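You operate a simulated robot arm through the tools that you are given. There is no shell and no other tool. Be economical: measure what you need, move in short steps, check, and stop when the job is done.

You run a simulated two-armed robot. Do the job below in one go: nothing can be reset, and whatever is moved stays where it is left.

TASK
On the top of the packing counter, fold the beige cloth in half.

The check looks at the end state, three seconds after you hand in, the way a careful person would. Anything else that was tipped, shoved, dropped, spilled or broken makes it a failure. Flat cloth is picked up by pressing the open fingertips on it (5 to 10 N) and closing them slowly along it; thin cloth reads only 2 to 8 mm in the jaws.

THE ROBOT
Two 7-joint arms with two-finger parallel grippers on one trunk, on a base that drives. Base frame: it is fixed to the floor where the robot stands at the start and does not move with it; the origin is under the middle of the robot, x ahead of it, y to its left, z up; the surface under the hand at the start is at about z = 880. Readings come in mm, rad, newtons and seconds.
The left shoulder is at the start at [71, 156, 1005], the right one opposite. Places, roughly: top of the packing counter [700, -900, 900]. Payload 3.91 kg a hand.
The tool frame of a hand sits at the grasp point between the pads (the TCP): z along the fingers, y along the line on which they close. The tips reach 30 mm beyond it. The gripper opens to 110 mm. The fingers are 20 mm wide and 10 mm thick; the gripper's body (48 by 112 mm) begins 55 mm behind the TCP.
Orientation is that of the tool frame in the base frame, as a unit quaternion [w, x, y, z]. With the fingers straight down and closing along the base's y, the tool's x points along the base's -x, its y along +y and its z along -z.

THE INTERFACE
- The arms move only by the tool arm_command. It takes "left_commands", "right_commands" or both (then of equal length, played together; a hand with none holds still); each is a list of rows, each a list of 7 numbers: the shift along the tool's x, y, z in m, then the turn, a rotation vector about the tool's x, y, z in rad, then the gripper command, from -1 (fully open) to 1 (shut), values between in proportion. In form: [[dx, dy, dz, rx, ry, rz, claw], ...]. A call has 1 to 8 rows; each row shifts and turns the commanded pose from where the row before left it, along the tool's axes as they then stand. Each row takes 0.2 s and may step no farther than 50 mm and 0.15 rad from the row before; otherwise, or with a gripper value out of range, the whole call is refused. A pose out of reach is approached as far as the arm can. The call stops where the force on the tool passes 40 N (or 10 N more than at its start, if that is more) or the arm is blocked; 0.2 s more then pass. Each finger travels about 108 mm/s and halts on what it meets, pressing with about 33 N; the grip force reading is that of the motor and also rises with nothing between the fingers. The clock runs only during rows and for 0.2 s after the last one: add rows that do not move to give the fingers time. It gives the time, the measured TCP pose, the force on the tool (base axes), the opening and the grip force at its end, in the units of the frame above (readings bear some noise), with the torque about the TCP (base axes, N m) and any sound that the robot's microphone picked up.
- Cameras (640 x 400 px; columns grow to the right, rows downward): "scene" is now at [142.3, -10.3, 1244.9]; the picture's right is [-0.09, -1.00, -0.00], its down [-0.45, 0.04, -0.89] and it looks along [0.89, -0.08, -0.45] (base axes); focal length 272 px, centre (320, 200). "left" rides on the left gripper at [72, -17, -103] in its tool frame; the picture's right is [0.23, 0.97, 0.00], its down [-0.76, 0.18, -0.62] and it looks along [-0.61, 0.14, 0.78] (tool axes); focal length 222 px, centre (320, 200). "right" rides on the right gripper at [72, 17, -103] in its tool frame; the picture's right is [-0.23, 0.97, 0.00], its down [-0.76, -0.18, -0.62] and it looks along [-0.61, -0.14, 0.78] (tool axes); focal length 222 px, centre (320, 200). There is no depth. A picture from a camera that has moved, and an enlarged one, comes with that camera's place and axes in the base frame and with its lens.
- grab_frame(camera): a new picture of that camera. No time passes.
- slide_trunk(by): slides the trunk up (or, below 0, down) by that many mm; the arms and the scene camera ride with it, the base frame stays. It gives what a move gives, with no picture.
- roll_base(legs): drives the robot by 1 to 6 legs, each [ahead, left, turn to the left] in mm, mm and rad, along the robot's own axes; the way and the turn of a leg run together, so that a leg with both is an arc; at most 1500 mm and 3.142 rad a leg. The arms and the cameras ride along, it lands a little off, and it stops where it bumps. It gives what a move gives.
- turn_head(pan, tilt): turns the head with the scene camera to pan (to the left, within 1.501 rad either way) and tilt (down, from -0.506 to 1.204), counted from straight ahead of the robot. It gives what a move gives.
- inspect(camera, box): a new picture of the part [left, top, right, bottom] of that camera's present view, enlarged. No time passes.
- hand_in(): hands the job in; it is judged then, once.

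Work in short steps. Places have to be worked out from the pictures, the camera data and where the tool is seen: move nearer, look again, correct. Check each grasp and each placing, and mend what went wrong. You have 120 turns and 100 pictures in all, those below and enlarged ones among them. Open the grippers and draw the arms clear of the work before you hand the job in, unless the task says otherwise; then end with one line.

The tools are called as a command line: name --argument value ..., lists and objects as JSON in quotes. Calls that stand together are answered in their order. arm_command: Moves the arms, as the interface text tells. Its arguments: {"type":"object","properties":{"left_commands":{"type":"array","items":{"type":"array","items":{"type":"number"}}},"right_commands":{"type":"array","items":{"type":"array","items":{"type":"number"}}}},"required":[]} The other tools are called the same way: slide_trunk (by) slides the trunk up or down; roll_base (legs) drives the base; turn_head (pan, tilt) turns the head that bears the scene camera; grab_frame (camera) takes a picture; inspect (camera, box) takes an enlarged picture of a part of a camera's view; hand_in () hands the job in.

At the start:

```text
time: 0.0
left_position: [627.9, 127.2, 1123.2]
left_ee_rot: [0.0, 0.0, 1.0, 0.0]
left_wrist_force: [0.4, -0.1, 0.4]
left_torque: [0.01, 0.03, 0.02]
left_opening: 109.9
left_grasp_force: 0.0
right_position: [606.9, -466.5, 1035.3]
right_ee_rot: [0.0, 0.0, 1.0, 0.0]
right_wrist_force: [0.2, -0.3, -0.3]
right_torque: [-0.01, -0.02, -0.02]
right_opening: 110.1
right_grasp_force: 0.0
trunk travel left (down, up): [-450.0, 490.0]
robot x, y, heading: [4.4, 0.9, -0.001]
head pan, tilt: [-0.091, 0.468]
```

scene: 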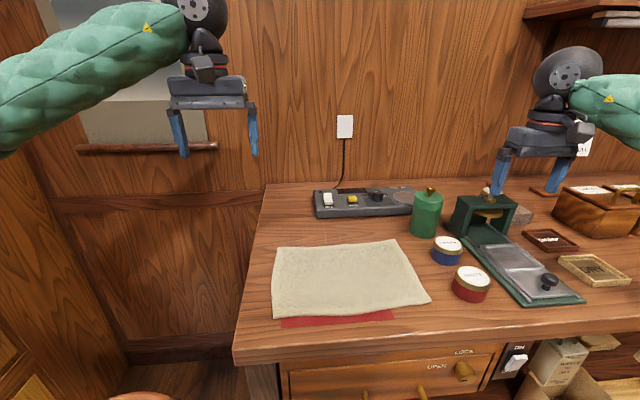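
right: 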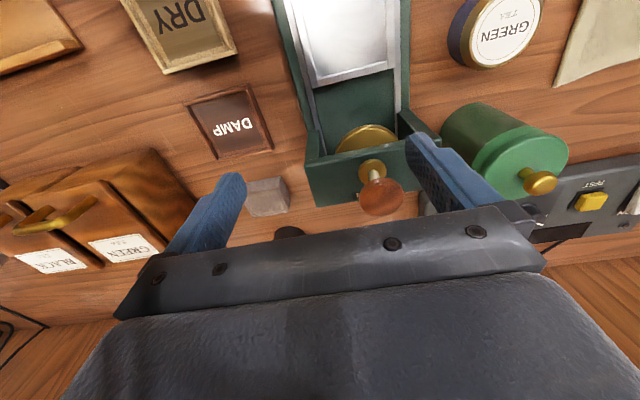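
left: 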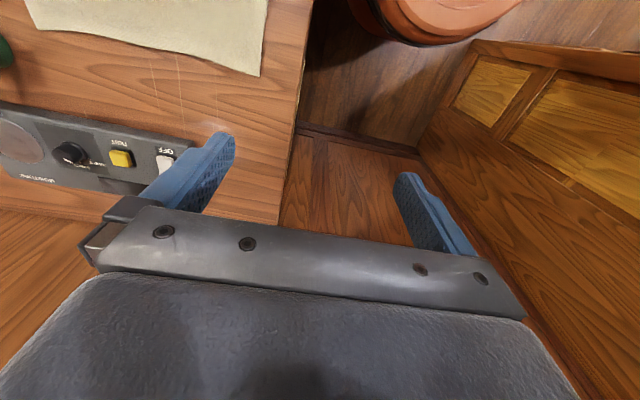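

The view ahead shows a counter with a beige cloth lying over something red. The packing counter is listed farther right, so I'll turn the head to look there first.

turn_head --pan -0.9 --tilt 0.5

grab_frame --camera "scene"

turn_head --pan 0.0 --tilt 0.75

grab_frame --camera "scene"

```text
time: 1.1
left_position: [627.4, 126.2, 1124.1]
left_ee_rot: [0.0, 0.0, 1.0, 0.001]
left_wrist_force: [-0.7, 0.1, -0.6]
left_torque: [-0.01, 0.03, 0.02]
left_opening: 109.9
left_grasp_force: 0.0
right_position: [607.0, -467.8, 1034.0]
right_ee_rot: [0.0, 0.001, 1.0, 0.001]
right_wrist_force: [-0.1, -0.5, -0.2]
right_torque: [0.02, 0.01, -0.02]
right_opening: 110.2
right_grasp_force: 0.0
trunk travel left (down, up): [-450.0, 490.0]
robot x, y, heading: [0.2, 0.7, 0.001]
head pan, tilt: [-0.901, 0.499]
```

```text
96 pictures are left
camera scene: at [107.6, -73.3, 1242.0], right [-0.78, -0.62, 0.0], down [-0.3, 0.38, -0.88], along [0.55, -0.69, -0.48], focal length 272 px, centre (320, 200)
```

scene: 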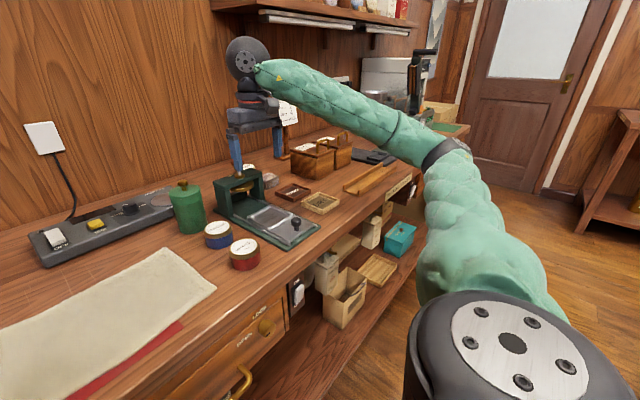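

```text
time: 2.3
left_position: [628.0, 127.4, 1123.5]
left_ee_rot: [0.0, 0.001, 1.0, 0.0]
left_wrist_force: [0.4, -0.2, 0.3]
left_torque: [0.02, 0.01, 0.02]
left_opening: 110.0
left_grasp_force: 0.0
right_position: [606.0, -466.8, 1034.3]
right_ee_rot: [0.0, 0.0, 1.0, 0.0]
right_wrist_force: [-0.8, 0.3, -0.7]
right_torque: [-0.02, 0.03, 0.01]
right_opening: 110.0
right_grasp_force: 0.0
trunk travel left (down, up): [-450.0, 490.0]
robot x, y, heading: [-0.3, 0.8, 0.002]
head pan, tilt: [0.0, 0.75]
```

```text
95 pictures are left
camera scene: at [133.9, -2.1, 1220.1], right [0.0, -1.0, 0.0], down [-0.68, 0.0, -0.73], along [0.73, 0.0, -0.68], focal length 272 px, centre (320, 200)
```

scene: 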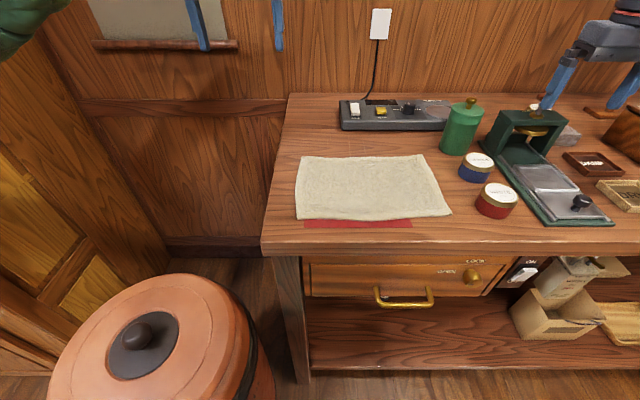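

The counter is one long piece and the beige cloth is at its left end, roughly x 455–642, y −230 to 40. A red sheet peeks out under the near edge. I'll inspect both closely.

inspect --camera "scene" --box '[270, 120, 530, 260]'

grab_frame --camera "left"

```text
2.46 times, centred on (400, 190) of scene
camera zoom: at [133.9, -2.1, 1220.1], right [0.0, -1.0, 0.0], down [-0.68, 0.0, -0.73], along [0.73, 0.0, -0.68], focal length 670 px, centre (123, 225)
```

zoom: 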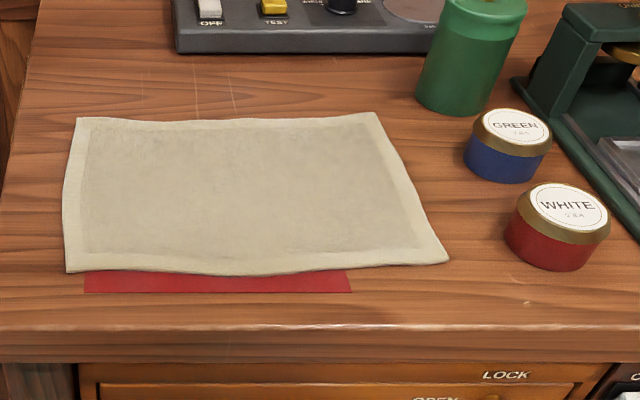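

```text
93 pictures are left
camera left: at [554.5, 108.7, 1227.6], right [-0.23, 0.97, 0.0], down [0.76, 0.18, 0.62], along [0.61, 0.14, -0.78], focal length 222 px, centre (320, 200)
```

left: 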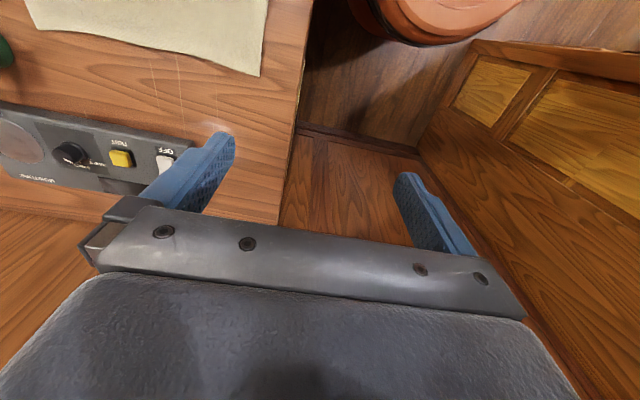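

The red patch is flat, with the cloth lying over it. The cloth corners are about A(641,38), B(650,−233), C(462,−232) and D(451,37). My plan is to bring the far edge toward me with both hands, so I'll raise the right hand and back the base up for reach.

arm_command --right_commands '[[0, 0, -0.045, 0, 0, 0, -1], [0, 0, -0.045, 0, 0, 0, -1], [0, 0, -0.01, 0, 0, 0, -1]]'

roll_base --legs '[[-90, 0, 0]]'

```text
time: 3.1
left_position: [626.0, 127.0, 1125.2]
left_ee_rot: [0.0, -0.001, 1.0, 0.0]
left_wrist_force: [-0.9, 0.8, 0.4]
left_torque: [0.0, -0.05, -0.01]
left_opening: 109.9
left_grasp_force: 0.1
right_position: [604.5, -464.6, 1138.0]
right_ee_rot: [0.001, -0.001, 1.0, -0.001]
right_wrist_force: [-0.4, -1.0, -0.2]
right_torque: [-0.02, -0.02, 0.0]
right_opening: 110.0
right_grasp_force: 0.1
trunk travel left (down, up): [-450.0, 490.0]
robot x, y, heading: [0.2, -0.6, 0.001]
head pan, tilt: [0.0, 0.75]
```

```text
time: 4.3
left_position: [532.8, 123.9, 1126.2]
left_ee_rot: [0.0, 0.001, 1.0, 0.0]
left_wrist_force: [-0.3, 0.5, -0.4]
left_torque: [-0.01, -0.03, 0.0]
left_opening: 110.1
left_grasp_force: 0.0
right_position: [510.7, -468.0, 1137.3]
right_ee_rot: [0.001, 0.001, 1.0, 0.0]
right_wrist_force: [-0.9, 1.1, -0.5]
right_torque: [0.0, -0.06, -0.01]
right_opening: 110.0
right_grasp_force: 0.0
trunk travel left (down, up): [-450.0, 490.0]
robot x, y, heading: [-93.9, -2.0, -0.001]
head pan, tilt: [0.0, 0.75]
```

Next I bring both hands above the far corners, aiming for about (630,18,1000) left and (635,−213,1050) right. The fingers go to about 40 mm opening on the way.

arm_command --left_commands '[[-0.0139, -0.0151, 0.018, 0, 0, 0, 0.27], [-0.0139, -0.0151, 0.018, 0, 0, 0, 0.27], [-0.0139, -0.0151, 0.018, 0, 0, 0, 0.27], [-0.0139, -0.0151, 0.018, 0, 0, 0, 0.27], [-0.0139, -0.0151, 0.018, 0, 0, 0, 0.27], [-0.0139, -0.0151, 0.018, 0, 0, 0, 0.27], [-0.0139, -0.0151, 0.018, 0, 0, 0, 0.27]]' --right_commands '[[-0.0177, 0.0364, 0.0124, 0, 0, 0, 0.27], [-0.0177, 0.0364, 0.0124, 0, 0, 0, 0.27], [-0.0177, 0.0364, 0.0124, 0, 0, 0, 0.27], [-0.0177, 0.0364, 0.0124, 0, 0, 0, 0.27], [-0.0177, 0.0364, 0.0124, 0, 0, 0, 0.27], [-0.0177, 0.0364, 0.0124, 0, 0, 0, 0.27], [-0.0177, 0.0364, 0.0124, 0, 0, 0, 0.27]]'

grab_frame --camera "left"

grab_frame --camera "right"

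grab_frame --camera "scene"

```text
time: 5.9
left_position: [632.3, 18.6, 997.3]
left_ee_rot: [0.0, 0.001, 1.0, 0.0]
left_wrist_force: [0.3, 0.5, -0.4]
left_torque: [-0.03, -0.01, 0.0]
left_opening: 40.5
left_grasp_force: 0.0
right_position: [640.9, -214.2, 1044.7]
right_ee_rot: [0.0, 0.001, 1.0, 0.0]
right_wrist_force: [0.3, 0.4, -0.6]
right_torque: [0.0, 0.03, 0.02]
right_opening: 40.0
right_grasp_force: 0.1
trunk travel left (down, up): [-450.0, 490.0]
robot x, y, heading: [-94.2, -2.1, 0.001]
head pan, tilt: [0.0, 0.75]
```

```text
92 pictures are left
camera left: at [559.4, 1.8, 1101.7], right [-0.23, 0.97, 0.0], down [0.76, 0.18, 0.62], along [0.61, 0.14, -0.78], focal length 222 px, centre (320, 200)
```

left: 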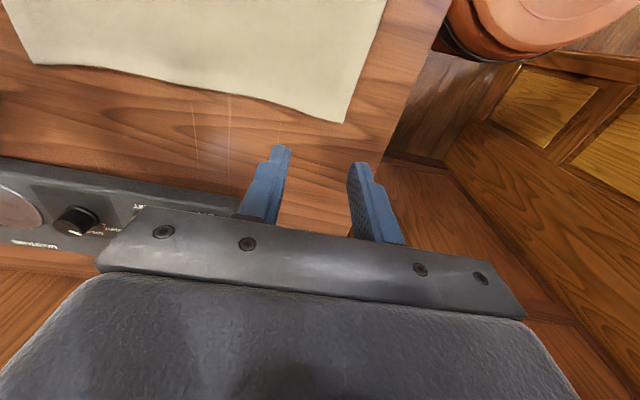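

```text
91 pictures are left
camera right: at [568.5, -196.2, 1150.1], right [0.23, 0.97, 0.0], down [0.76, -0.18, 0.62], along [0.61, -0.14, -0.78], focal length 222 px, centre (320, 200)
```

right: 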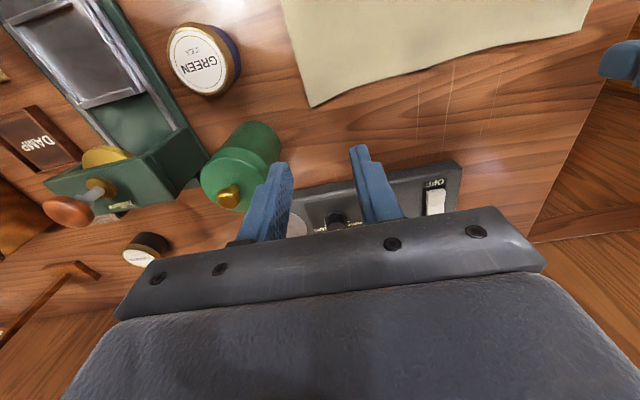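

```text
90 pictures are left
camera scene: at [42.0, -1.9, 1219.8], right [0.0, -1.0, 0.0], down [-0.68, 0.0, -0.73], along [0.73, 0.0, -0.68], focal length 272 px, centre (320, 200)
```

scene: 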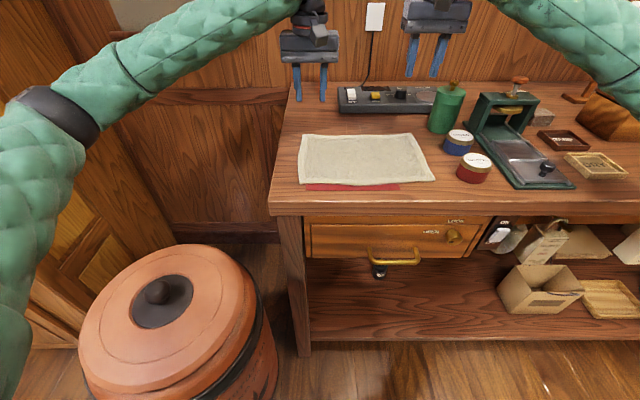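

Both the hand and scene cameras fit a counter top near z≈886, with the far corners at about A(632,40) and B(641,−226). I'll lower both hands to z≈935, just inside those corners, at 30 mm opening.

arm_command --left_commands '[[0.0031, -0.0016, 0.0155, 0, 0, 0, 0.455], [0.0031, -0.0016, 0.0155, 0, 0, 0, 0.455], [0.0031, -0.0017, 0.0155, 0, 0, 0, 0.455], [0.003, -0.0017, 0.0155, 0, 0, 0, 0.455]]' --right_commands '[[0.003, 0.0035, 0.0275, 0, 0, 0, 0.455], [0.003, 0.0035, 0.0275, 0, 0, 0, 0.455], [0.003, 0.0035, 0.0275, 0, 0, 0, 0.455], [0.003, 0.0035, 0.0275, 0, 0, 0, 0.455]]'

grab_frame --camera "left"

grab_frame --camera "right"

inspect --camera "scene" --box '[270, 70, 510, 210]'

```text
time: 6.9
left_position: [619.5, 14.0, 936.3]
left_ee_rot: [0.0, 0.001, 1.0, -0.002]
left_wrist_force: [-0.9, -0.2, 0.5]
left_torque: [-0.02, 0.01, 0.0]
left_opening: 30.0
left_grasp_force: 0.0
right_position: [625.2, -198.6, 940.6]
right_ee_rot: [0.001, 0.001, 1.0, 0.0]
right_wrist_force: [-1.0, -0.3, 0.0]
right_torque: [-0.03, -0.04, 0.0]
right_opening: 29.7
right_grasp_force: 0.1
trunk travel left (down, up): [-450.0, 490.0]
robot x, y, heading: [-92.0, -2.5, -0.005]
head pan, tilt: [0.0, 0.75]
```

```text
89 pictures are left
camera left: at [546.1, -3.0, 1040.3], right [-0.23, 0.97, 0.0], down [0.76, 0.18, 0.62], along [0.61, 0.14, -0.78], focal length 222 px, centre (320, 200)
```

left: 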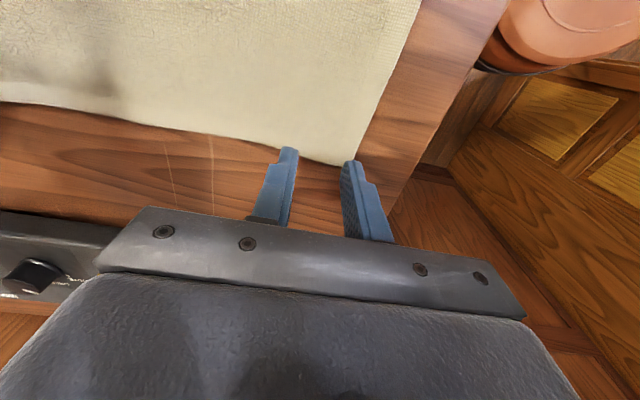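

```text
88 pictures are left
camera right: at [552.1, -181.7, 1045.0], right [0.23, 0.97, 0.0], down [0.76, -0.18, 0.63], along [0.61, -0.14, -0.78], focal length 222 px, centre (320, 200)
```

right: 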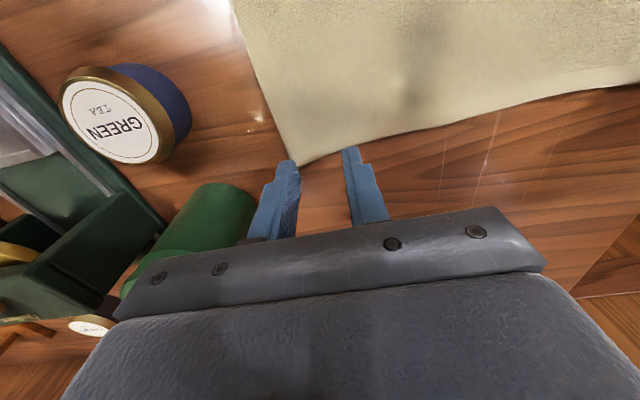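

```text
2.67 times, centred on (390, 140) of scene
camera zoom: at [39.6, -0.5, 1221.1], right [0.0, -1.0, 0.0], down [-0.68, 0.0, -0.73], along [0.73, 0.0, -0.68], focal length 726 px, centre (133, 360)
```

zoom: 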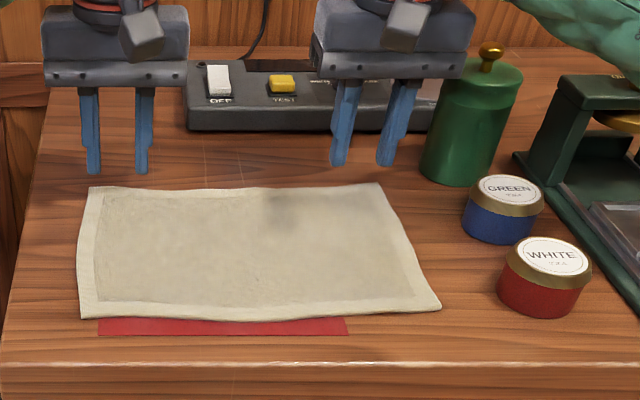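

Seen closer, the far edge is at x≈624 on the left and x≈636 on the right. I'll shift slightly inward and descend to just above the cloth.

arm_command --left_commands '[[0.0075, -0.002, 0.0, 0, 0, 0, 0.455], [0, 0, 0.007, 0, 0, 0, 0.455], [0, 0, 0.007, 0, 0, 0, 0.455]]' --right_commands '[[0.003, 0.0055, 0.0, 0, 0, 0, 0.455], [0, 0, 0.009, 0, 0, 0, 0.455], [0, 0, 0.009, 0, 0, 0, 0.455]]'

grab_frame --camera "left"

grab_frame --camera "right"

```text
time: 7.7
left_position: [607.7, 15.0, 927.9]
left_ee_rot: [0.003, 0.001, 1.0, -0.004]
left_wrist_force: [-0.1, 0.6, 0.9]
left_torque: [0.02, 0.01, 0.05]
left_opening: 29.8
left_grasp_force: 0.0
right_position: [618.3, -190.4, 934.6]
right_ee_rot: [0.008, 0.002, 1.0, -0.004]
right_wrist_force: [0.2, -0.2, -0.4]
right_torque: [-0.02, 0.01, 0.02]
right_opening: 29.8
right_grasp_force: 0.1
trunk travel left (down, up): [-450.0, 490.0]
robot x, y, heading: [-94.3, 3.6, -0.004]
head pan, tilt: [0.0, 0.75]
```

```text
86 pictures are left
camera left: at [533.3, -1.4, 1031.6], right [-0.23, 0.97, -0.01], down [0.76, 0.18, 0.63], along [0.61, 0.14, -0.78], focal length 222 px, centre (320, 200)
```

left: 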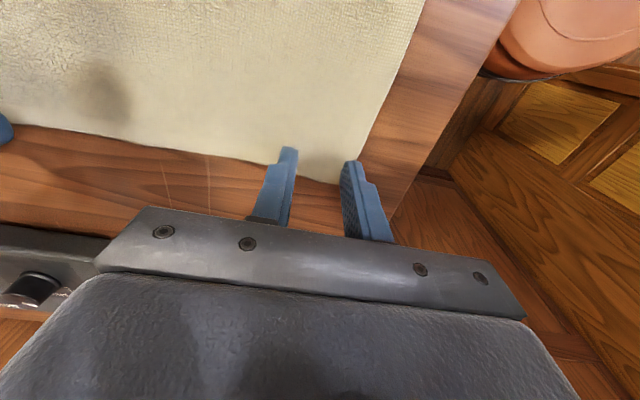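

```text
85 pictures are left
camera right: at [544.3, -172.0, 1037.8], right [0.23, 0.97, 0.0], down [0.75, -0.18, 0.64], along [0.62, -0.15, -0.77], focal length 222 px, centre (320, 200)
```

right: 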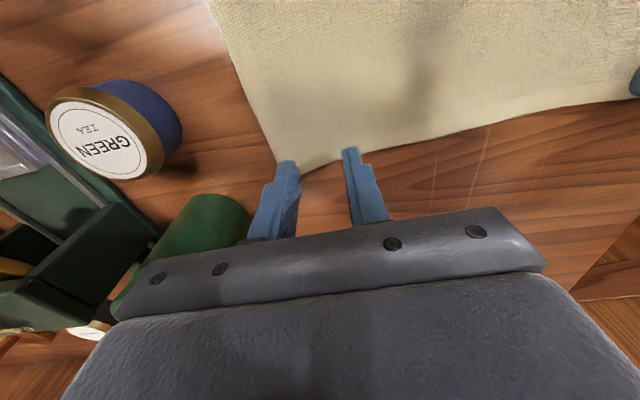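

The measured poses lag the commands: the right hand is at 934.6 rather than about 922. I'll hold still so both settle, then read again.

arm_command --left_commands '[[0, 0, 0, 0, 0, 0, 0.455], [0, 0, 0, 0, 0, 0, 0.455], [0, 0, 0, 0, 0, 0, 0.455]]' --right_commands '[[0, 0, 0, 0, 0, 0, 0.455], [0, 0, 0, 0, 0, 0, 0.455], [0, 0, 0, 0, 0, 0, 0.455]]'

```text
time: 8.5
left_position: [606.9, 14.9, 926.1]
left_ee_rot: [0.003, 0.001, 1.0, -0.003]
left_wrist_force: [0.8, 0.3, -0.4]
left_torque: [0.03, 0.03, -0.03]
left_opening: 29.9
left_grasp_force: 0.0
right_position: [617.9, -189.9, 935.2]
right_ee_rot: [0.009, 0.0, 1.0, -0.004]
right_wrist_force: [-0.4, 0.0, -0.2]
right_torque: [0.01, -0.01, 0.02]
right_opening: 30.0
right_grasp_force: 0.0
trunk travel left (down, up): [-450.0, 490.0]
robot x, y, heading: [-94.1, 1.4, -0.006]
head pan, tilt: [0.0, 0.75]
```

There's no force on the wrists, yet the right hand stops about 13 mm short and the base has twisted a little. Something may be touching, so I'll look at the arms.

turn_head --pan 0.0 --tilt 0.35

grab_frame --camera "scene"

```text
time: 9.3
left_position: [606.2, 15.4, 926.5]
left_ee_rot: [0.003, 0.0, 1.0, -0.003]
left_wrist_force: [0.2, 0.0, 0.3]
left_torque: [-0.01, 0.0, 0.0]
left_opening: 29.8
left_grasp_force: 0.1
right_position: [616.7, -188.6, 935.9]
right_ee_rot: [0.009, 0.001, 1.0, -0.004]
right_wrist_force: [0.0, -1.3, 0.6]
right_torque: [0.0, 0.01, -0.03]
right_opening: 29.6
right_grasp_force: 0.0
trunk travel left (down, up): [-450.0, 490.0]
robot x, y, heading: [-90.9, 0.9, -0.003]
head pan, tilt: [0.0, 0.351]
```

```text
84 pictures are left
camera scene: at [43.3, 4.8, 1257.8], right [0.0, -1.0, 0.01], down [-0.34, -0.01, -0.94], along [0.94, 0.0, -0.34], focal length 272 px, centre (320, 200)
```

scene: 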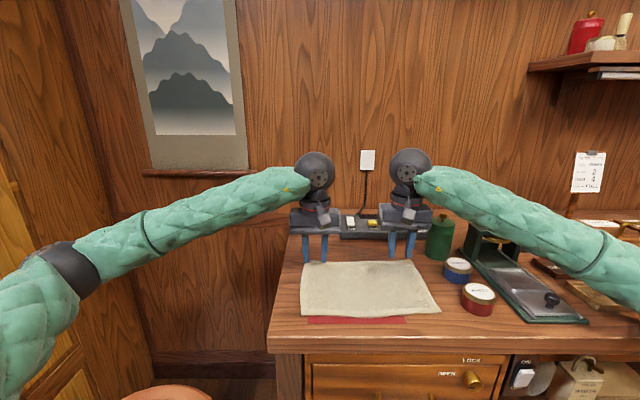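

The right forearm slopes down toward its elbow and may be touching the counter or something on it. I'll look to the right and left.

turn_head --pan -0.9 --tilt 0.5

grab_frame --camera "scene"

turn_head --pan 0.9 --tilt 0.5

grab_frame --camera "scene"

```text
time: 10.5
left_position: [605.7, 14.5, 927.4]
left_ee_rot: [0.003, 0.001, 1.0, -0.004]
left_wrist_force: [-0.1, -0.2, 0.3]
left_torque: [0.04, -0.01, 0.04]
left_opening: 29.9
left_grasp_force: 0.0
right_position: [617.8, -189.2, 935.0]
right_ee_rot: [0.009, 0.0, 1.0, -0.004]
right_wrist_force: [0.5, -0.2, 0.9]
right_torque: [0.01, 0.01, 0.03]
right_opening: 29.8
right_grasp_force: 0.1
trunk travel left (down, up): [-450.0, 490.0]
robot x, y, heading: [-95.2, -0.1, -0.001]
head pan, tilt: [-0.901, 0.499]
```

```text
83 pictures are left
camera scene: at [6.3, -66.2, 1244.3], right [-0.78, -0.62, 0.0], down [-0.29, 0.37, -0.88], along [0.55, -0.69, -0.47], focal length 272 px, centre (320, 200)
```

scene: 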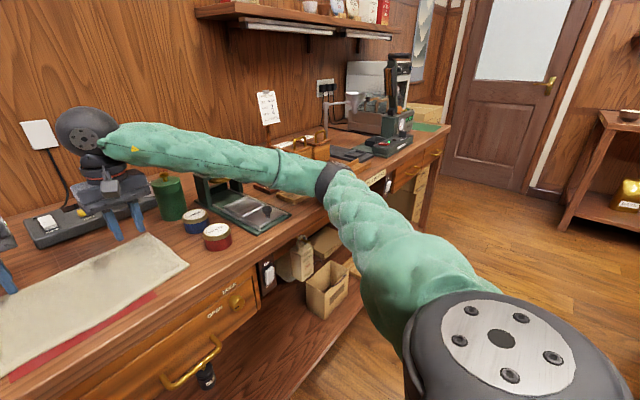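

```text
time: 12.3
left_position: [605.3, 15.3, 926.9]
left_ee_rot: [0.003, 0.001, 1.0, -0.004]
left_wrist_force: [0.1, 0.3, 0.0]
left_torque: [-0.03, 0.0, 0.03]
left_opening: 29.6
left_grasp_force: 0.2
right_position: [616.0, -188.7, 934.7]
right_ee_rot: [0.009, 0.001, 1.0, -0.004]
right_wrist_force: [0.4, 0.5, 0.6]
right_torque: [0.0, 0.02, 0.01]
right_opening: 29.8
right_grasp_force: 0.0
trunk travel left (down, up): [-450.0, 490.0]
robot x, y, heading: [-93.6, 0.4, -0.002]
head pan, tilt: [0.901, 0.499]
```

```text
82 pictures are left
camera scene: at [6.1, 76.8, 1243.2], right [0.78, -0.62, 0.01], down [-0.29, -0.38, -0.88], along [0.55, 0.68, -0.48], focal length 272 px, centre (320, 200)
```

scene: 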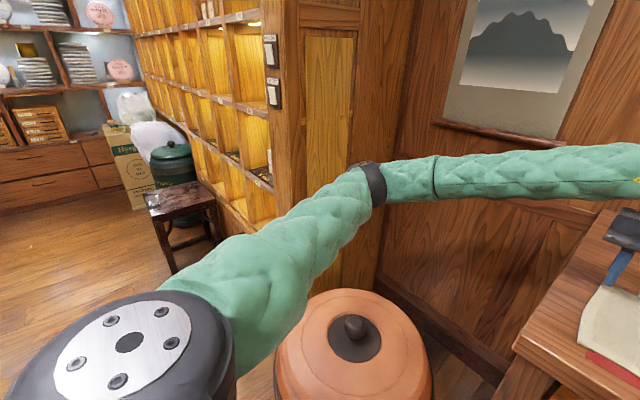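

The right elbow hangs at the counter's front edge, probably touching it. Raising the trunk will lift the elbows, after which I'll lower the hands.

slide_trunk --by 180

turn_head --pan 0.0 --tilt 0.9

arm_command --left_commands '[[0, 0, 0.02, 0, 0, 0, 0.455], [0, 0, 0.03, 0, 0, 0, 0.455], [0, 0, 0.03, 0, 0, 0, 0.455], [0, 0, 0.03, 0, 0, 0, 0.455], [0, 0, 0.02, 0, 0, 0, 0.455], [0, 0, 0.0, 0, 0, 0, 0.455]]' --right_commands '[[0, 0, 0.02, 0, 0, 0, 0.455], [0, 0, 0.03, 0, 0, 0, 0.455], [0, 0, 0.03, 0, 0, 0, 0.455], [0, 0, 0.03, 0, 0, 0, 0.455], [0, 0, 0.02, 0, 0, 0, 0.455], [0, 0, 0.0, 0, 0, 0, 0.455]]'

```text
time: 14.3
left_position: [612.3, 11.3, 1100.1]
left_ee_rot: [0.001, 0.001, 1.0, 0.0]
left_wrist_force: [0.1, -0.5, -0.4]
left_torque: [0.01, 0.02, 0.01]
left_opening: 29.7
left_grasp_force: 0.1
right_position: [621.6, -191.8, 1101.0]
right_ee_rot: [0.0, 0.002, 1.0, 0.0]
right_wrist_force: [0.4, 0.0, 0.5]
right_torque: [-0.03, 0.0, 0.03]
right_opening: 29.8
right_grasp_force: 0.2
trunk travel left (down, up): [-630.0, 310.0]
robot x, y, heading: [-92.2, 1.5, 0.004]
head pan, tilt: [0.901, 0.499]
```

```text
time: 15.5
left_position: [612.9, 10.7, 1101.3]
left_ee_rot: [0.0, 0.0, 1.0, 0.0]
left_wrist_force: [0.6, 0.4, -0.1]
left_torque: [0.0, -0.02, 0.03]
left_opening: 29.9
left_grasp_force: 0.1
right_position: [622.8, -193.1, 1100.9]
right_ee_rot: [0.0, 0.0, 1.0, -0.001]
right_wrist_force: [-0.3, -0.3, -0.1]
right_torque: [0.0, -0.03, -0.01]
right_opening: 29.4
right_grasp_force: 0.1
trunk travel left (down, up): [-630.0, 310.0]
robot x, y, heading: [-90.6, 1.5, -0.002]
head pan, tilt: [0.0, 0.901]
```

```text
time: 16.9
left_position: [611.3, 10.0, 972.6]
left_ee_rot: [0.0, 0.0, 1.0, 0.0]
left_wrist_force: [-0.8, 0.5, 0.4]
left_torque: [-0.01, -0.03, 0.01]
left_opening: 29.6
left_grasp_force: 0.1
right_position: [622.9, -191.5, 971.6]
right_ee_rot: [0.0, 0.001, 1.0, 0.0]
right_wrist_force: [0.1, 0.2, -0.1]
right_torque: [0.0, -0.01, 0.01]
right_opening: 30.2
right_grasp_force: 0.1
trunk travel left (down, up): [-630.0, 310.0]
robot x, y, heading: [-93.7, -2.7, -0.003]
head pan, tilt: [0.0, 0.901]
```

Poses are exact again, so the contact is gone. Now I'll lower to z≈925.

arm_command --left_commands '[[0, 0, 0.025, 0, 0, 0, 0.455], [0, 0, 0.022, 0, 0, 0, 0.455], [0, 0, 0, 0, 0, 0, 0.455]]' --right_commands '[[0, 0, 0.025, 0, 0, 0, 0.455], [0, 0, 0.021, 0, 0, 0, 0.455], [0, 0, 0, 0, 0, 0, 0.455]]'

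grab_frame --camera "left"

grab_frame --camera "right"

grab_frame --camera "scene"

```text
time: 17.7
left_position: [610.9, 9.2, 924.6]
left_ee_rot: [0.0, 0.001, 1.0, 0.0]
left_wrist_force: [0.4, 0.1, 0.2]
left_torque: [0.0, -0.05, 0.01]
left_opening: 29.9
left_grasp_force: 0.1
right_position: [621.5, -193.3, 924.2]
right_ee_rot: [0.0, 0.001, 1.0, 0.0]
right_wrist_force: [-0.2, 0.7, 0.0]
right_torque: [-0.04, 0.05, -0.01]
right_opening: 29.8
right_grasp_force: 0.1
trunk travel left (down, up): [-630.0, 310.0]
robot x, y, heading: [-93.0, 1.1, -0.001]
head pan, tilt: [0.0, 0.901]
```

```text
81 pictures are left
camera left: at [537.3, -8.4, 1028.3], right [-0.23, 0.97, 0.0], down [0.76, 0.18, 0.62], along [0.61, 0.14, -0.78], focal length 222 px, centre (320, 200)
```

left: 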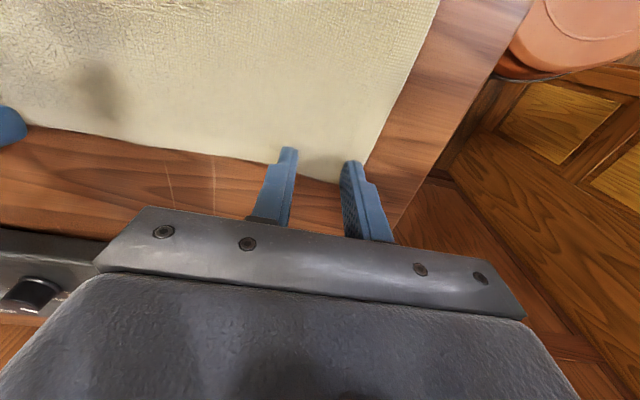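

```text
80 pictures are left
camera right: at [549.0, -176.7, 1029.1], right [0.23, 0.97, 0.0], down [0.76, -0.18, 0.62], along [0.61, -0.14, -0.78], focal length 222 px, centre (320, 200)
```

right: 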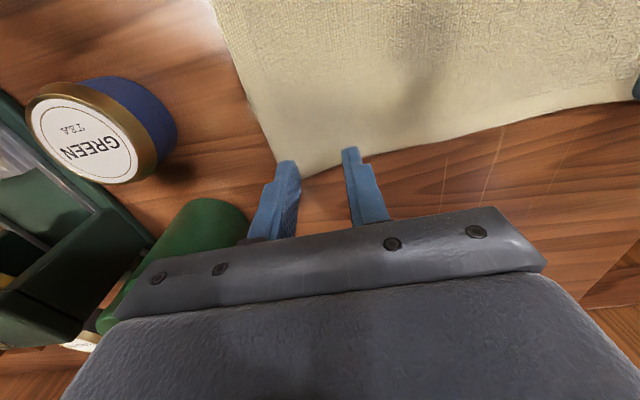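

```text
79 pictures are left
camera scene: at [33.2, -2.4, 1388.2], right [0.0, -1.0, 0.0], down [-0.78, 0.0, -0.62], along [0.62, 0.0, -0.78], focal length 272 px, centre (320, 200)
```

scene: 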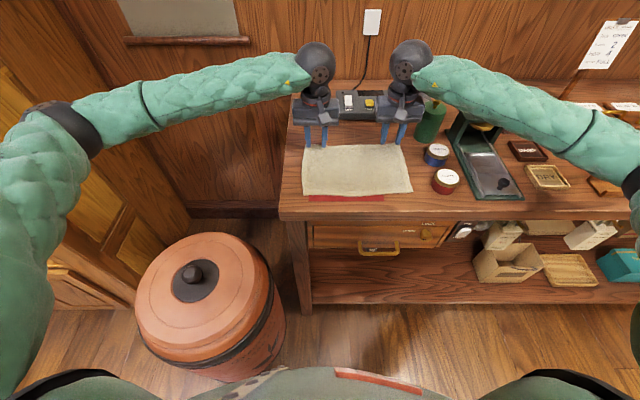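

The left fingers sit well inside their corner. The right outer finger is right at its corner, so I'll move that hand 8 mm inward and step down in small increments until contact.

arm_command --left_commands '[[0, 0, 0, 0, 0, 0, 0.455], [0, 0, 0.003, 0, 0, 0, 0.455], [0, 0, 0.002, 0, 0, 0, 0.455]]' --right_commands '[[0.001, 0.008, 0, 0, 0, 0, 0.455], [0, 0, 0.003, 0, 0, 0, 0.455], [0, 0, 0.002, 0, 0, 0, 0.455]]'

arm_command --left_commands '[[0, 0, 0.002, 0, 0, 0, 0.455], [0, 0, 0.001, 0, 0, 0, 0.455]]' --right_commands '[[0, 0, 0.002, 0, 0, 0, 0.455], [0, 0, 0.001, 0, 0, 0, 0.455]]'

```text
time: 18.5
left_position: [610.5, 9.9, 918.7]
left_ee_rot: [-0.001, 0.002, 1.0, 0.0]
left_wrist_force: [0.4, 1.1, -0.3]
left_torque: [0.0, 0.0, 0.01]
left_opening: 29.6
left_grasp_force: 0.0
right_position: [621.4, -186.6, 920.7]
right_ee_rot: [0.0, 0.001, 1.0, 0.0]
right_wrist_force: [0.0, -1.2, -0.2]
right_torque: [-0.01, 0.0, 0.0]
right_opening: 30.0
right_grasp_force: 0.0
trunk travel left (down, up): [-630.0, 310.0]
robot x, y, heading: [-93.1, 3.5, -0.002]
head pan, tilt: [0.0, 0.901]
```

```text
time: 19.1
left_position: [611.3, 10.4, 916.7]
left_ee_rot: [0.0, 0.0, 1.0, 0.0]
left_wrist_force: [0.0, 0.6, 0.3]
left_torque: [-0.02, -0.01, -0.05]
left_opening: 29.9
left_grasp_force: 0.1
right_position: [620.4, -187.2, 915.8]
right_ee_rot: [0.0, 0.001, 1.0, -0.001]
right_wrist_force: [0.3, 0.1, 0.5]
right_torque: [-0.02, -0.02, 0.01]
right_opening: 29.9
right_grasp_force: 0.1
trunk travel left (down, up): [-630.0, 310.0]
robot x, y, heading: [-93.0, -0.6, 0.001]
head pan, tilt: [0.0, 0.901]
```

No contact yet, so I continue down.

arm_command --left_commands '[[0, 0, 0.001, 0, 0, 0, 0.455], [0, 0, 0.001, 0, 0, 0, 0.455]]' --right_commands '[[0, 0, 0.001, 0, 0, 0, 0.455], [0, 0, 0.001, 0, 0, 0, 0.455]]'

arm_command --left_commands '[[0, 0, 0.001, 0, 0, 0, 0.455], [0, 0, 0.001, 0, 0, 0, 0.455]]' --right_commands '[[0, 0, 0.001, 0, 0, 0, 0.455], [0, 0, 0.001, 0, 0, 0, 0.455]]'

```text
time: 19.7
left_position: [612.2, 10.3, 915.2]
left_ee_rot: [0.001, 0.001, 1.0, 0.0]
left_wrist_force: [0.4, 0.6, 2.4]
left_torque: [0.0, -0.02, 0.02]
left_opening: 29.9
left_grasp_force: 0.0
right_position: [620.6, -186.7, 916.0]
right_ee_rot: [0.0, 0.001, 1.0, 0.0]
right_wrist_force: [0.1, -1.4, 0.3]
right_torque: [0.0, 0.01, 0.0]
right_opening: 29.9
right_grasp_force: 0.1
trunk travel left (down, up): [-630.0, 310.0]
robot x, y, heading: [-89.0, -0.1, -0.004]
head pan, tilt: [0.0, 0.901]
```

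```text
time: 20.3
left_position: [611.5, 9.5, 913.7]
left_ee_rot: [0.001, 0.0, 1.0, -0.001]
left_wrist_force: [-0.4, -3.1, 7.7]
left_torque: [-0.03, 0.01, 0.02]
left_opening: 29.8
left_grasp_force: 0.0
right_position: [621.0, -186.6, 913.9]
right_ee_rot: [0.0, 0.001, 1.0, 0.001]
right_wrist_force: [-0.4, -1.4, 2.5]
right_torque: [-0.02, 0.02, -0.05]
right_opening: 29.6
right_grasp_force: 0.1
trunk travel left (down, up): [-630.0, 310.0]
robot x, y, heading: [-90.2, 0.5, -0.003]
head pan, tilt: [0.0, 0.901]
```

The left hand presses with 7.7 N and the right with 2.5 N. I'll push the right about 1.5 mm further, then close both slowly.

arm_command --left_commands '[[0, 0, 0, 0, 0, 0, 0.455], [0, 0, 0, 0, 0, 0, 0.52], [0, 0, 0, 0, 0, 0, 0.6], [0, 0, 0, 0, 0, 0, 0.68], [0, 0, 0, 0, 0, 0, 0.76], [0, 0, 0, 0, 0, 0, 0.84], [0, 0, 0, 0, 0, 0, 0.92], [0, 0, 0, 0, 0, 0, 1.0]]' --right_commands '[[0, 0, 0.0015, 0, 0, 0, 0.455], [0, 0, 0, 0, 0, 0, 0.52], [0, 0, 0, 0, 0, 0, 0.6], [0, 0, 0, 0, 0, 0, 0.68], [0, 0, 0, 0, 0, 0, 0.76], [0, 0, 0, 0, 0, 0, 0.84], [0, 0, 0, 0, 0, 0, 0.92], [0, 0, 0, 0, 0, 0, 1.0]]'

arm_command --left_commands '[[0, 0, 0, 0, 0, 0, 1.0], [0, 0, 0, 0, 0, 0, 1.0]]' --right_commands '[[0, 0, 0, 0, 0, 0, 1.0], [0, 0, 0, 0, 0, 0, 1.0]]'

grab_frame --camera "left"

grab_frame --camera "right"

```text
time: 22.1
left_position: [611.0, 9.8, 911.8]
left_ee_rot: [0.001, 0.0, 1.0, -0.001]
left_wrist_force: [1.1, -19.2, 9.5]
left_torque: [-0.54, -0.02, 0.02]
left_opening: 3.8
left_grasp_force: 33.0
right_position: [621.0, -184.5, 913.9]
right_ee_rot: [0.0, 0.0, 1.0, 0.001]
right_wrist_force: [-1.8, 18.7, 8.6]
right_torque: [0.59, 0.04, 0.01]
right_opening: 3.9
right_grasp_force: 32.8
trunk travel left (down, up): [-630.0, 310.0]
robot x, y, heading: [-93.0, 0.6, -0.003]
head pan, tilt: [0.0, 0.901]
```

```text
time: 22.7
left_position: [610.8, 9.7, 912.8]
left_ee_rot: [0.0, 0.001, 1.0, 0.0]
left_wrist_force: [0.5, -22.0, 10.3]
left_torque: [-0.71, 0.0, 0.02]
left_opening: 3.8
left_grasp_force: 33.8
right_position: [620.4, -185.8, 913.3]
right_ee_rot: [0.001, 0.0, 1.0, 0.0]
right_wrist_force: [-0.5, 23.0, 9.5]
right_torque: [0.68, 0.02, 0.05]
right_opening: 4.0
right_grasp_force: 32.9
trunk travel left (down, up): [-630.0, 310.0]
robot x, y, heading: [-94.0, 1.9, -0.002]
head pan, tilt: [0.0, 0.901]
```

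```text
78 pictures are left
camera left: at [537.2, -6.6, 1017.3], right [-0.23, 0.97, 0.0], down [0.76, 0.18, 0.62], along [0.61, 0.14, -0.78], focal length 222 px, centre (320, 200)
```

left: 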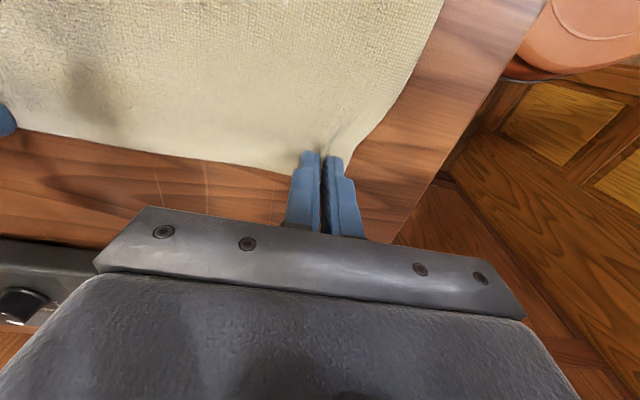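

```text
77 pictures are left
camera right: at [547.2, -168.1, 1017.2], right [0.23, 0.97, 0.0], down [0.76, -0.18, 0.62], along [0.61, -0.14, -0.78], focal length 222 px, centre (320, 200)
```

right: 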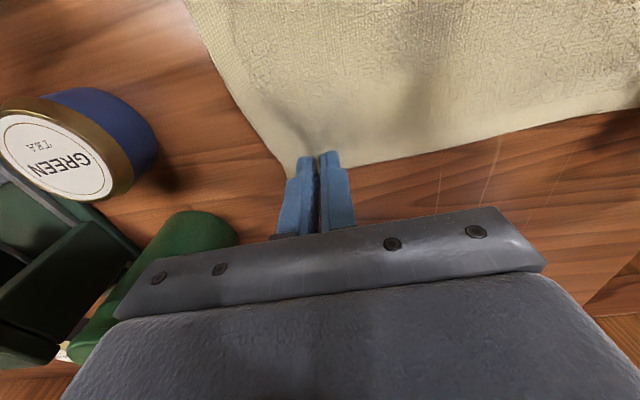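

Both grasps hold, with jaws at 3.8–4 mm. The cloth is taut at about 22 N between the hands, so I'll ease them together slightly while lifting 15 mm.

arm_command --left_commands '[[0, -0.003, -0.003, 0, 0, 0, 1], [0, -0.003, -0.006, 0, 0, 0, 1], [0, 0, -0.006, 0, 0, 0, 1]]' --right_commands '[[0, 0.003, -0.003, 0, 0, 0, 1], [0, 0.003, -0.006, 0, 0, 0, 1], [0, 0, -0.006, 0, 0, 0, 1]]'

grab_frame --camera "left"

inspect --camera "scene" --box '[270, 90, 470, 230]'

```text
time: 23.5
left_position: [613.6, 5.4, 926.0]
left_ee_rot: [0.0, 0.0, 1.0, 0.002]
left_wrist_force: [0.2, -2.2, -0.1]
left_torque: [-0.06, -0.02, 0.04]
left_opening: 3.7
left_grasp_force: 32.7
right_position: [620.4, -180.2, 927.1]
right_ee_rot: [-0.001, 0.001, 1.0, -0.001]
right_wrist_force: [0.3, 2.5, -0.9]
right_torque: [0.05, 0.01, 0.02]
right_opening: 3.8
right_grasp_force: 32.7
trunk travel left (down, up): [-630.0, 310.0]
robot x, y, heading: [-91.3, 3.8, -0.001]
head pan, tilt: [0.0, 0.901]
```

```text
76 pictures are left
camera left: at [538.9, -11.8, 1031.0], right [-0.23, 0.97, 0.0], down [0.76, 0.18, 0.62], along [0.61, 0.14, -0.78], focal length 222 px, centre (320, 200)
```

left: 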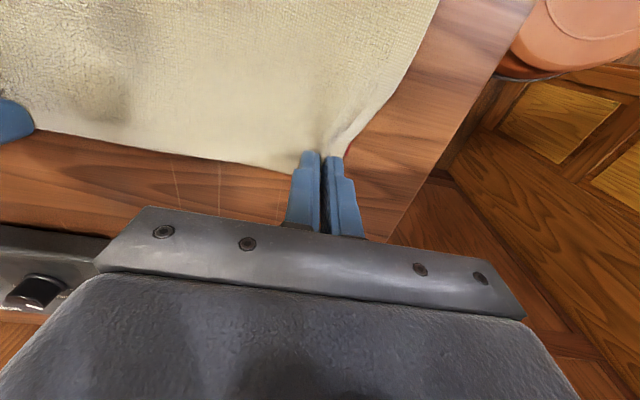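

```text
2.86 times, centred on (370, 160) of scene
camera zoom: at [33.3, -2.2, 1388.1], right [0.0, -1.0, 0.0], down [-0.78, 0.0, -0.62], along [0.62, 0.0, -0.78], focal length 778 px, centre (177, 314)
```

zoom: 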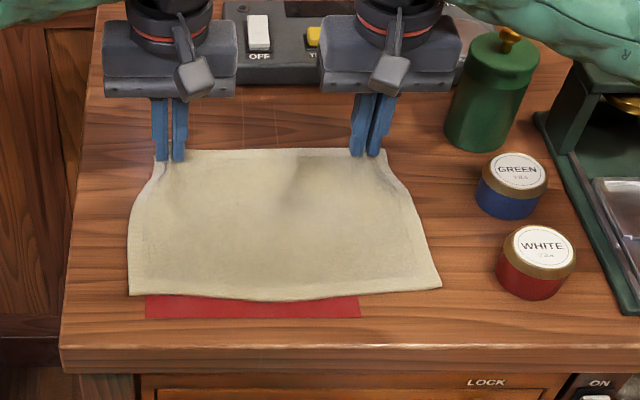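

A speck of red shows beside the left fingertips. I'll check that the red sheet underneath isn't pinched too.

inspect --camera "left" --box '[260, 90, 420, 190]'

arm_command --left_commands '[[0.002, 0, -0.02, 0, 0, 0, 1], [0.003, 0, -0.02, 0, 0, 0, 1]]' --right_commands '[[0.002, 0, -0.02, 0, 0, 0, 1], [0.003, 0, -0.02, 0, 0, 0, 1]]'

grab_frame --camera "left"

inspect --camera "scene" --box '[270, 90, 470, 230]'

```text
4.00 times, centred on (340, 140) of left
camera zoom: at [538.9, -11.8, 1031.0], right [-0.23, 0.97, 0.0], down [0.76, 0.18, 0.62], along [0.61, 0.14, -0.78], focal length 888 px, centre (240, 440)
```

zoom: 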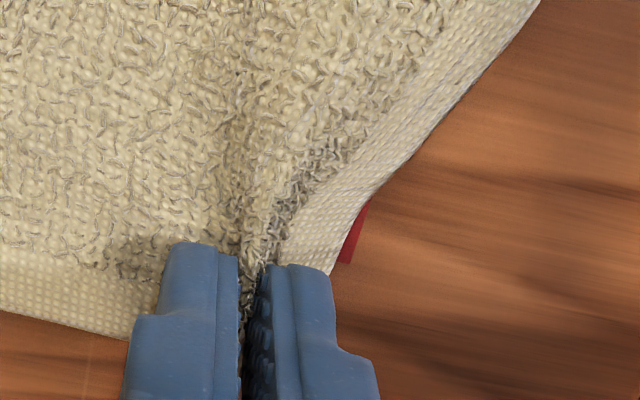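

```text
time: 24.1
left_position: [606.4, 3.0, 968.7]
left_ee_rot: [-0.001, 0.001, 1.0, -0.001]
left_wrist_force: [0.1, -1.1, -0.5]
left_torque: [0.03, 0.0, 0.01]
left_opening: 3.6
left_grasp_force: 33.1
right_position: [616.3, -178.8, 966.6]
right_ee_rot: [0.001, 0.0, 1.0, 0.0]
right_wrist_force: [0.1, 0.6, 0.5]
right_torque: [-0.04, 0.05, 0.01]
right_opening: 3.4
right_grasp_force: 33.0
trunk travel left (down, up): [-630.0, 310.0]
robot x, y, heading: [-92.9, 2.3, -0.006]
head pan, tilt: [0.0, 0.901]
```

```text
73 pictures are left
camera left: at [533.2, -12.6, 1072.0], right [-0.23, 0.97, 0.0], down [0.76, 0.18, 0.62], along [0.61, 0.14, -0.78], focal length 222 px, centre (320, 200)
```

left: 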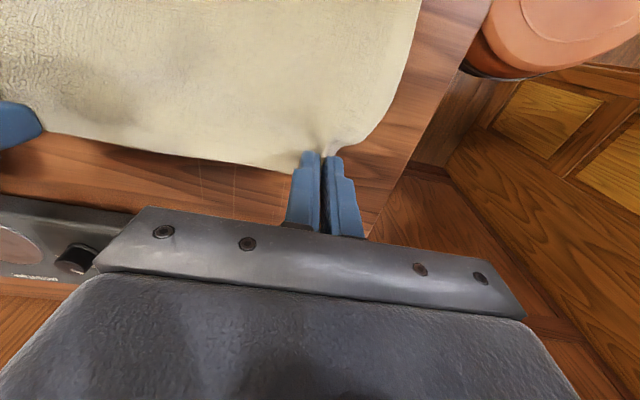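

```text
2.86 times, centred on (370, 160) of scene
camera zoom: at [33.2, -2.3, 1388.0], right [0.0, -1.0, 0.0], down [-0.78, 0.0, -0.62], along [0.62, 0.0, -0.78], focal length 778 px, centre (177, 314)
```

zoom: 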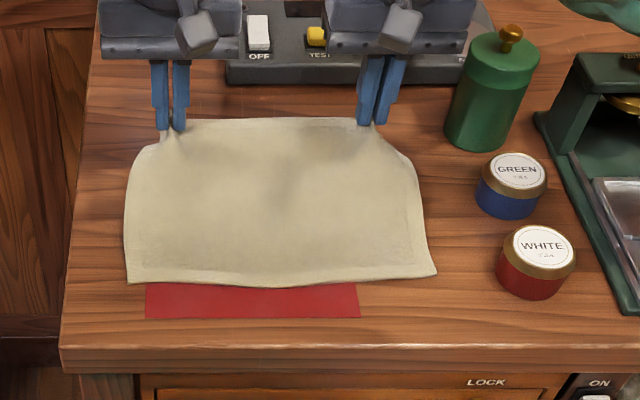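

The red sheet stayed flat, so only the cloth is held. The near edge slid about 14 mm forward, so I need to carry the edge back with slack. I'll drive the base back 50 mm, which also gives wrist room to tilt the fingers forward for laying down.

roll_base --legs '[[-50, 0, 0]]'

inspect --camera "scene" --box '[270, 70, 470, 210]'

```text
time: 25.1
left_position: [555.8, 5.1, 969.3]
left_ee_rot: [0.001, 0.0, 1.0, -0.001]
left_wrist_force: [0.0, -0.4, 1.2]
left_torque: [0.02, -0.01, 0.02]
left_opening: 3.7
left_grasp_force: 33.0
right_position: [563.1, -178.9, 966.7]
right_ee_rot: [0.001, 0.0, 1.0, 0.0]
right_wrist_force: [-0.3, 0.7, 0.6]
right_torque: [-0.09, -0.05, -0.01]
right_opening: 3.2
right_grasp_force: 32.7
trunk travel left (down, up): [-630.0, 310.0]
robot x, y, heading: [-147.6, 0.4, 0.001]
head pan, tilt: [0.0, 0.901]
```

```text
2.86 times, centred on (370, 140) of scene
camera zoom: at [-20.2, -2.1, 1388.4], right [0.0, -1.0, 0.0], down [-0.78, 0.0, -0.62], along [0.62, 0.0, -0.78], focal length 778 px, centre (177, 371)
```

zoom: 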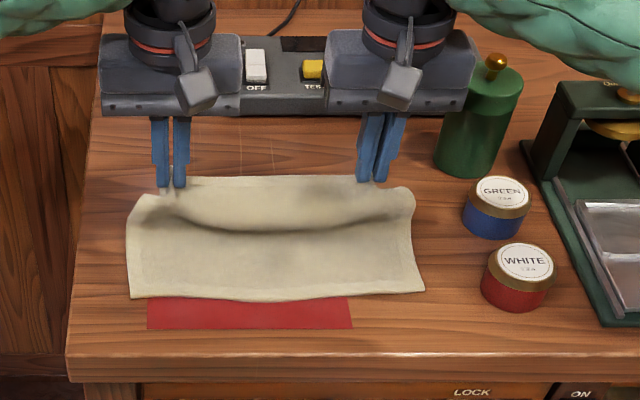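

The near edge now sits at x≈462–469 and the cloth bulges in front of the hands. I'll raise to about 78 mm while tilting the fingers forward, so the cloth hangs below the grip instead of being pushed.

arm_command --left_commands '[[0.0042, 0, -0.0072, 0, -0.14, 0, 1], [0.0041, 0, -0.0077, 0, -0.14, 0, 1], [0.0044, 0, -0.0061, 0, -0.14, 0, 1], [0.0062, 0, -0.005, 0, -0.14, 0, 1], [0.0105, 0, -0.0048, 0, -0.14, 0, 1], [0, 0, 0, 0, 0, 0, 1]]' --right_commands '[[0.0042, 0, -0.0072, 0, -0.14, 0, 1], [0.0041, 0, -0.0077, 0, -0.14, 0, 1], [0.0044, 0, -0.0061, 0, -0.14, 0, 1], [0.0062, 0, -0.005, 0, -0.14, 0, 1], [0.0105, 0, -0.0048, 0, -0.14, 0, 1], [0, 0, 0, 0, 0, 0, 1]]'

inspect --camera "scene" --box '[270, 70, 470, 210]'

grab_frame --camera "right"

```text
time: 26.5
left_position: [522.2, 5.7, 986.6]
left_ee_rot: [0.343, 0.0, 0.939, 0.0]
left_wrist_force: [-0.2, -0.6, 0.6]
left_torque: [-0.02, 0.01, 0.0]
left_opening: 3.5
left_grasp_force: 33.2
right_position: [532.3, -176.7, 986.6]
right_ee_rot: [0.344, 0.001, 0.939, 0.0]
right_wrist_force: [-0.4, 0.4, -1.0]
right_torque: [-0.02, 0.01, 0.02]
right_opening: 3.6
right_grasp_force: 33.0
trunk travel left (down, up): [-630.0, 310.0]
robot x, y, heading: [-144.1, -4.1, -0.007]
head pan, tilt: [0.0, 0.901]
```

```text
2.86 times, centred on (370, 140) of scene
camera zoom: at [-16.9, -1.9, 1388.1], right [0.0, -1.0, 0.0], down [-0.78, 0.0, -0.62], along [0.62, 0.0, -0.78], focal length 778 px, centre (177, 371)
```

zoom: 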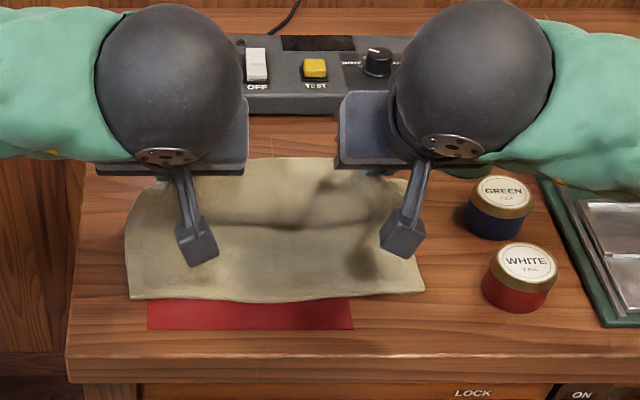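

```text
69 pictures are left
camera right: at [408.9, -159.7, 1018.7], right [0.17, 0.97, 0.15], down [0.18, -0.18, 0.97], along [0.97, -0.14, -0.21], focal length 222 px, centre (320, 200)
```

right: 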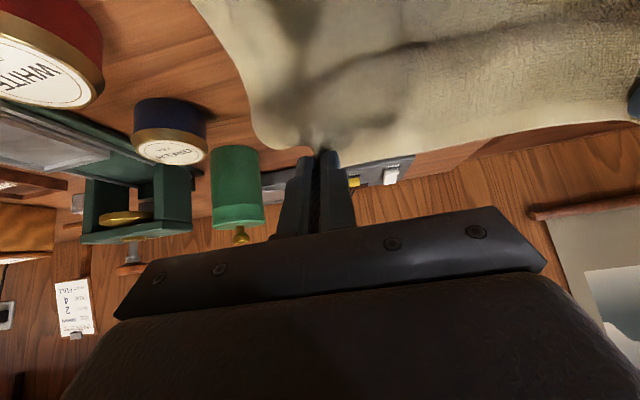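

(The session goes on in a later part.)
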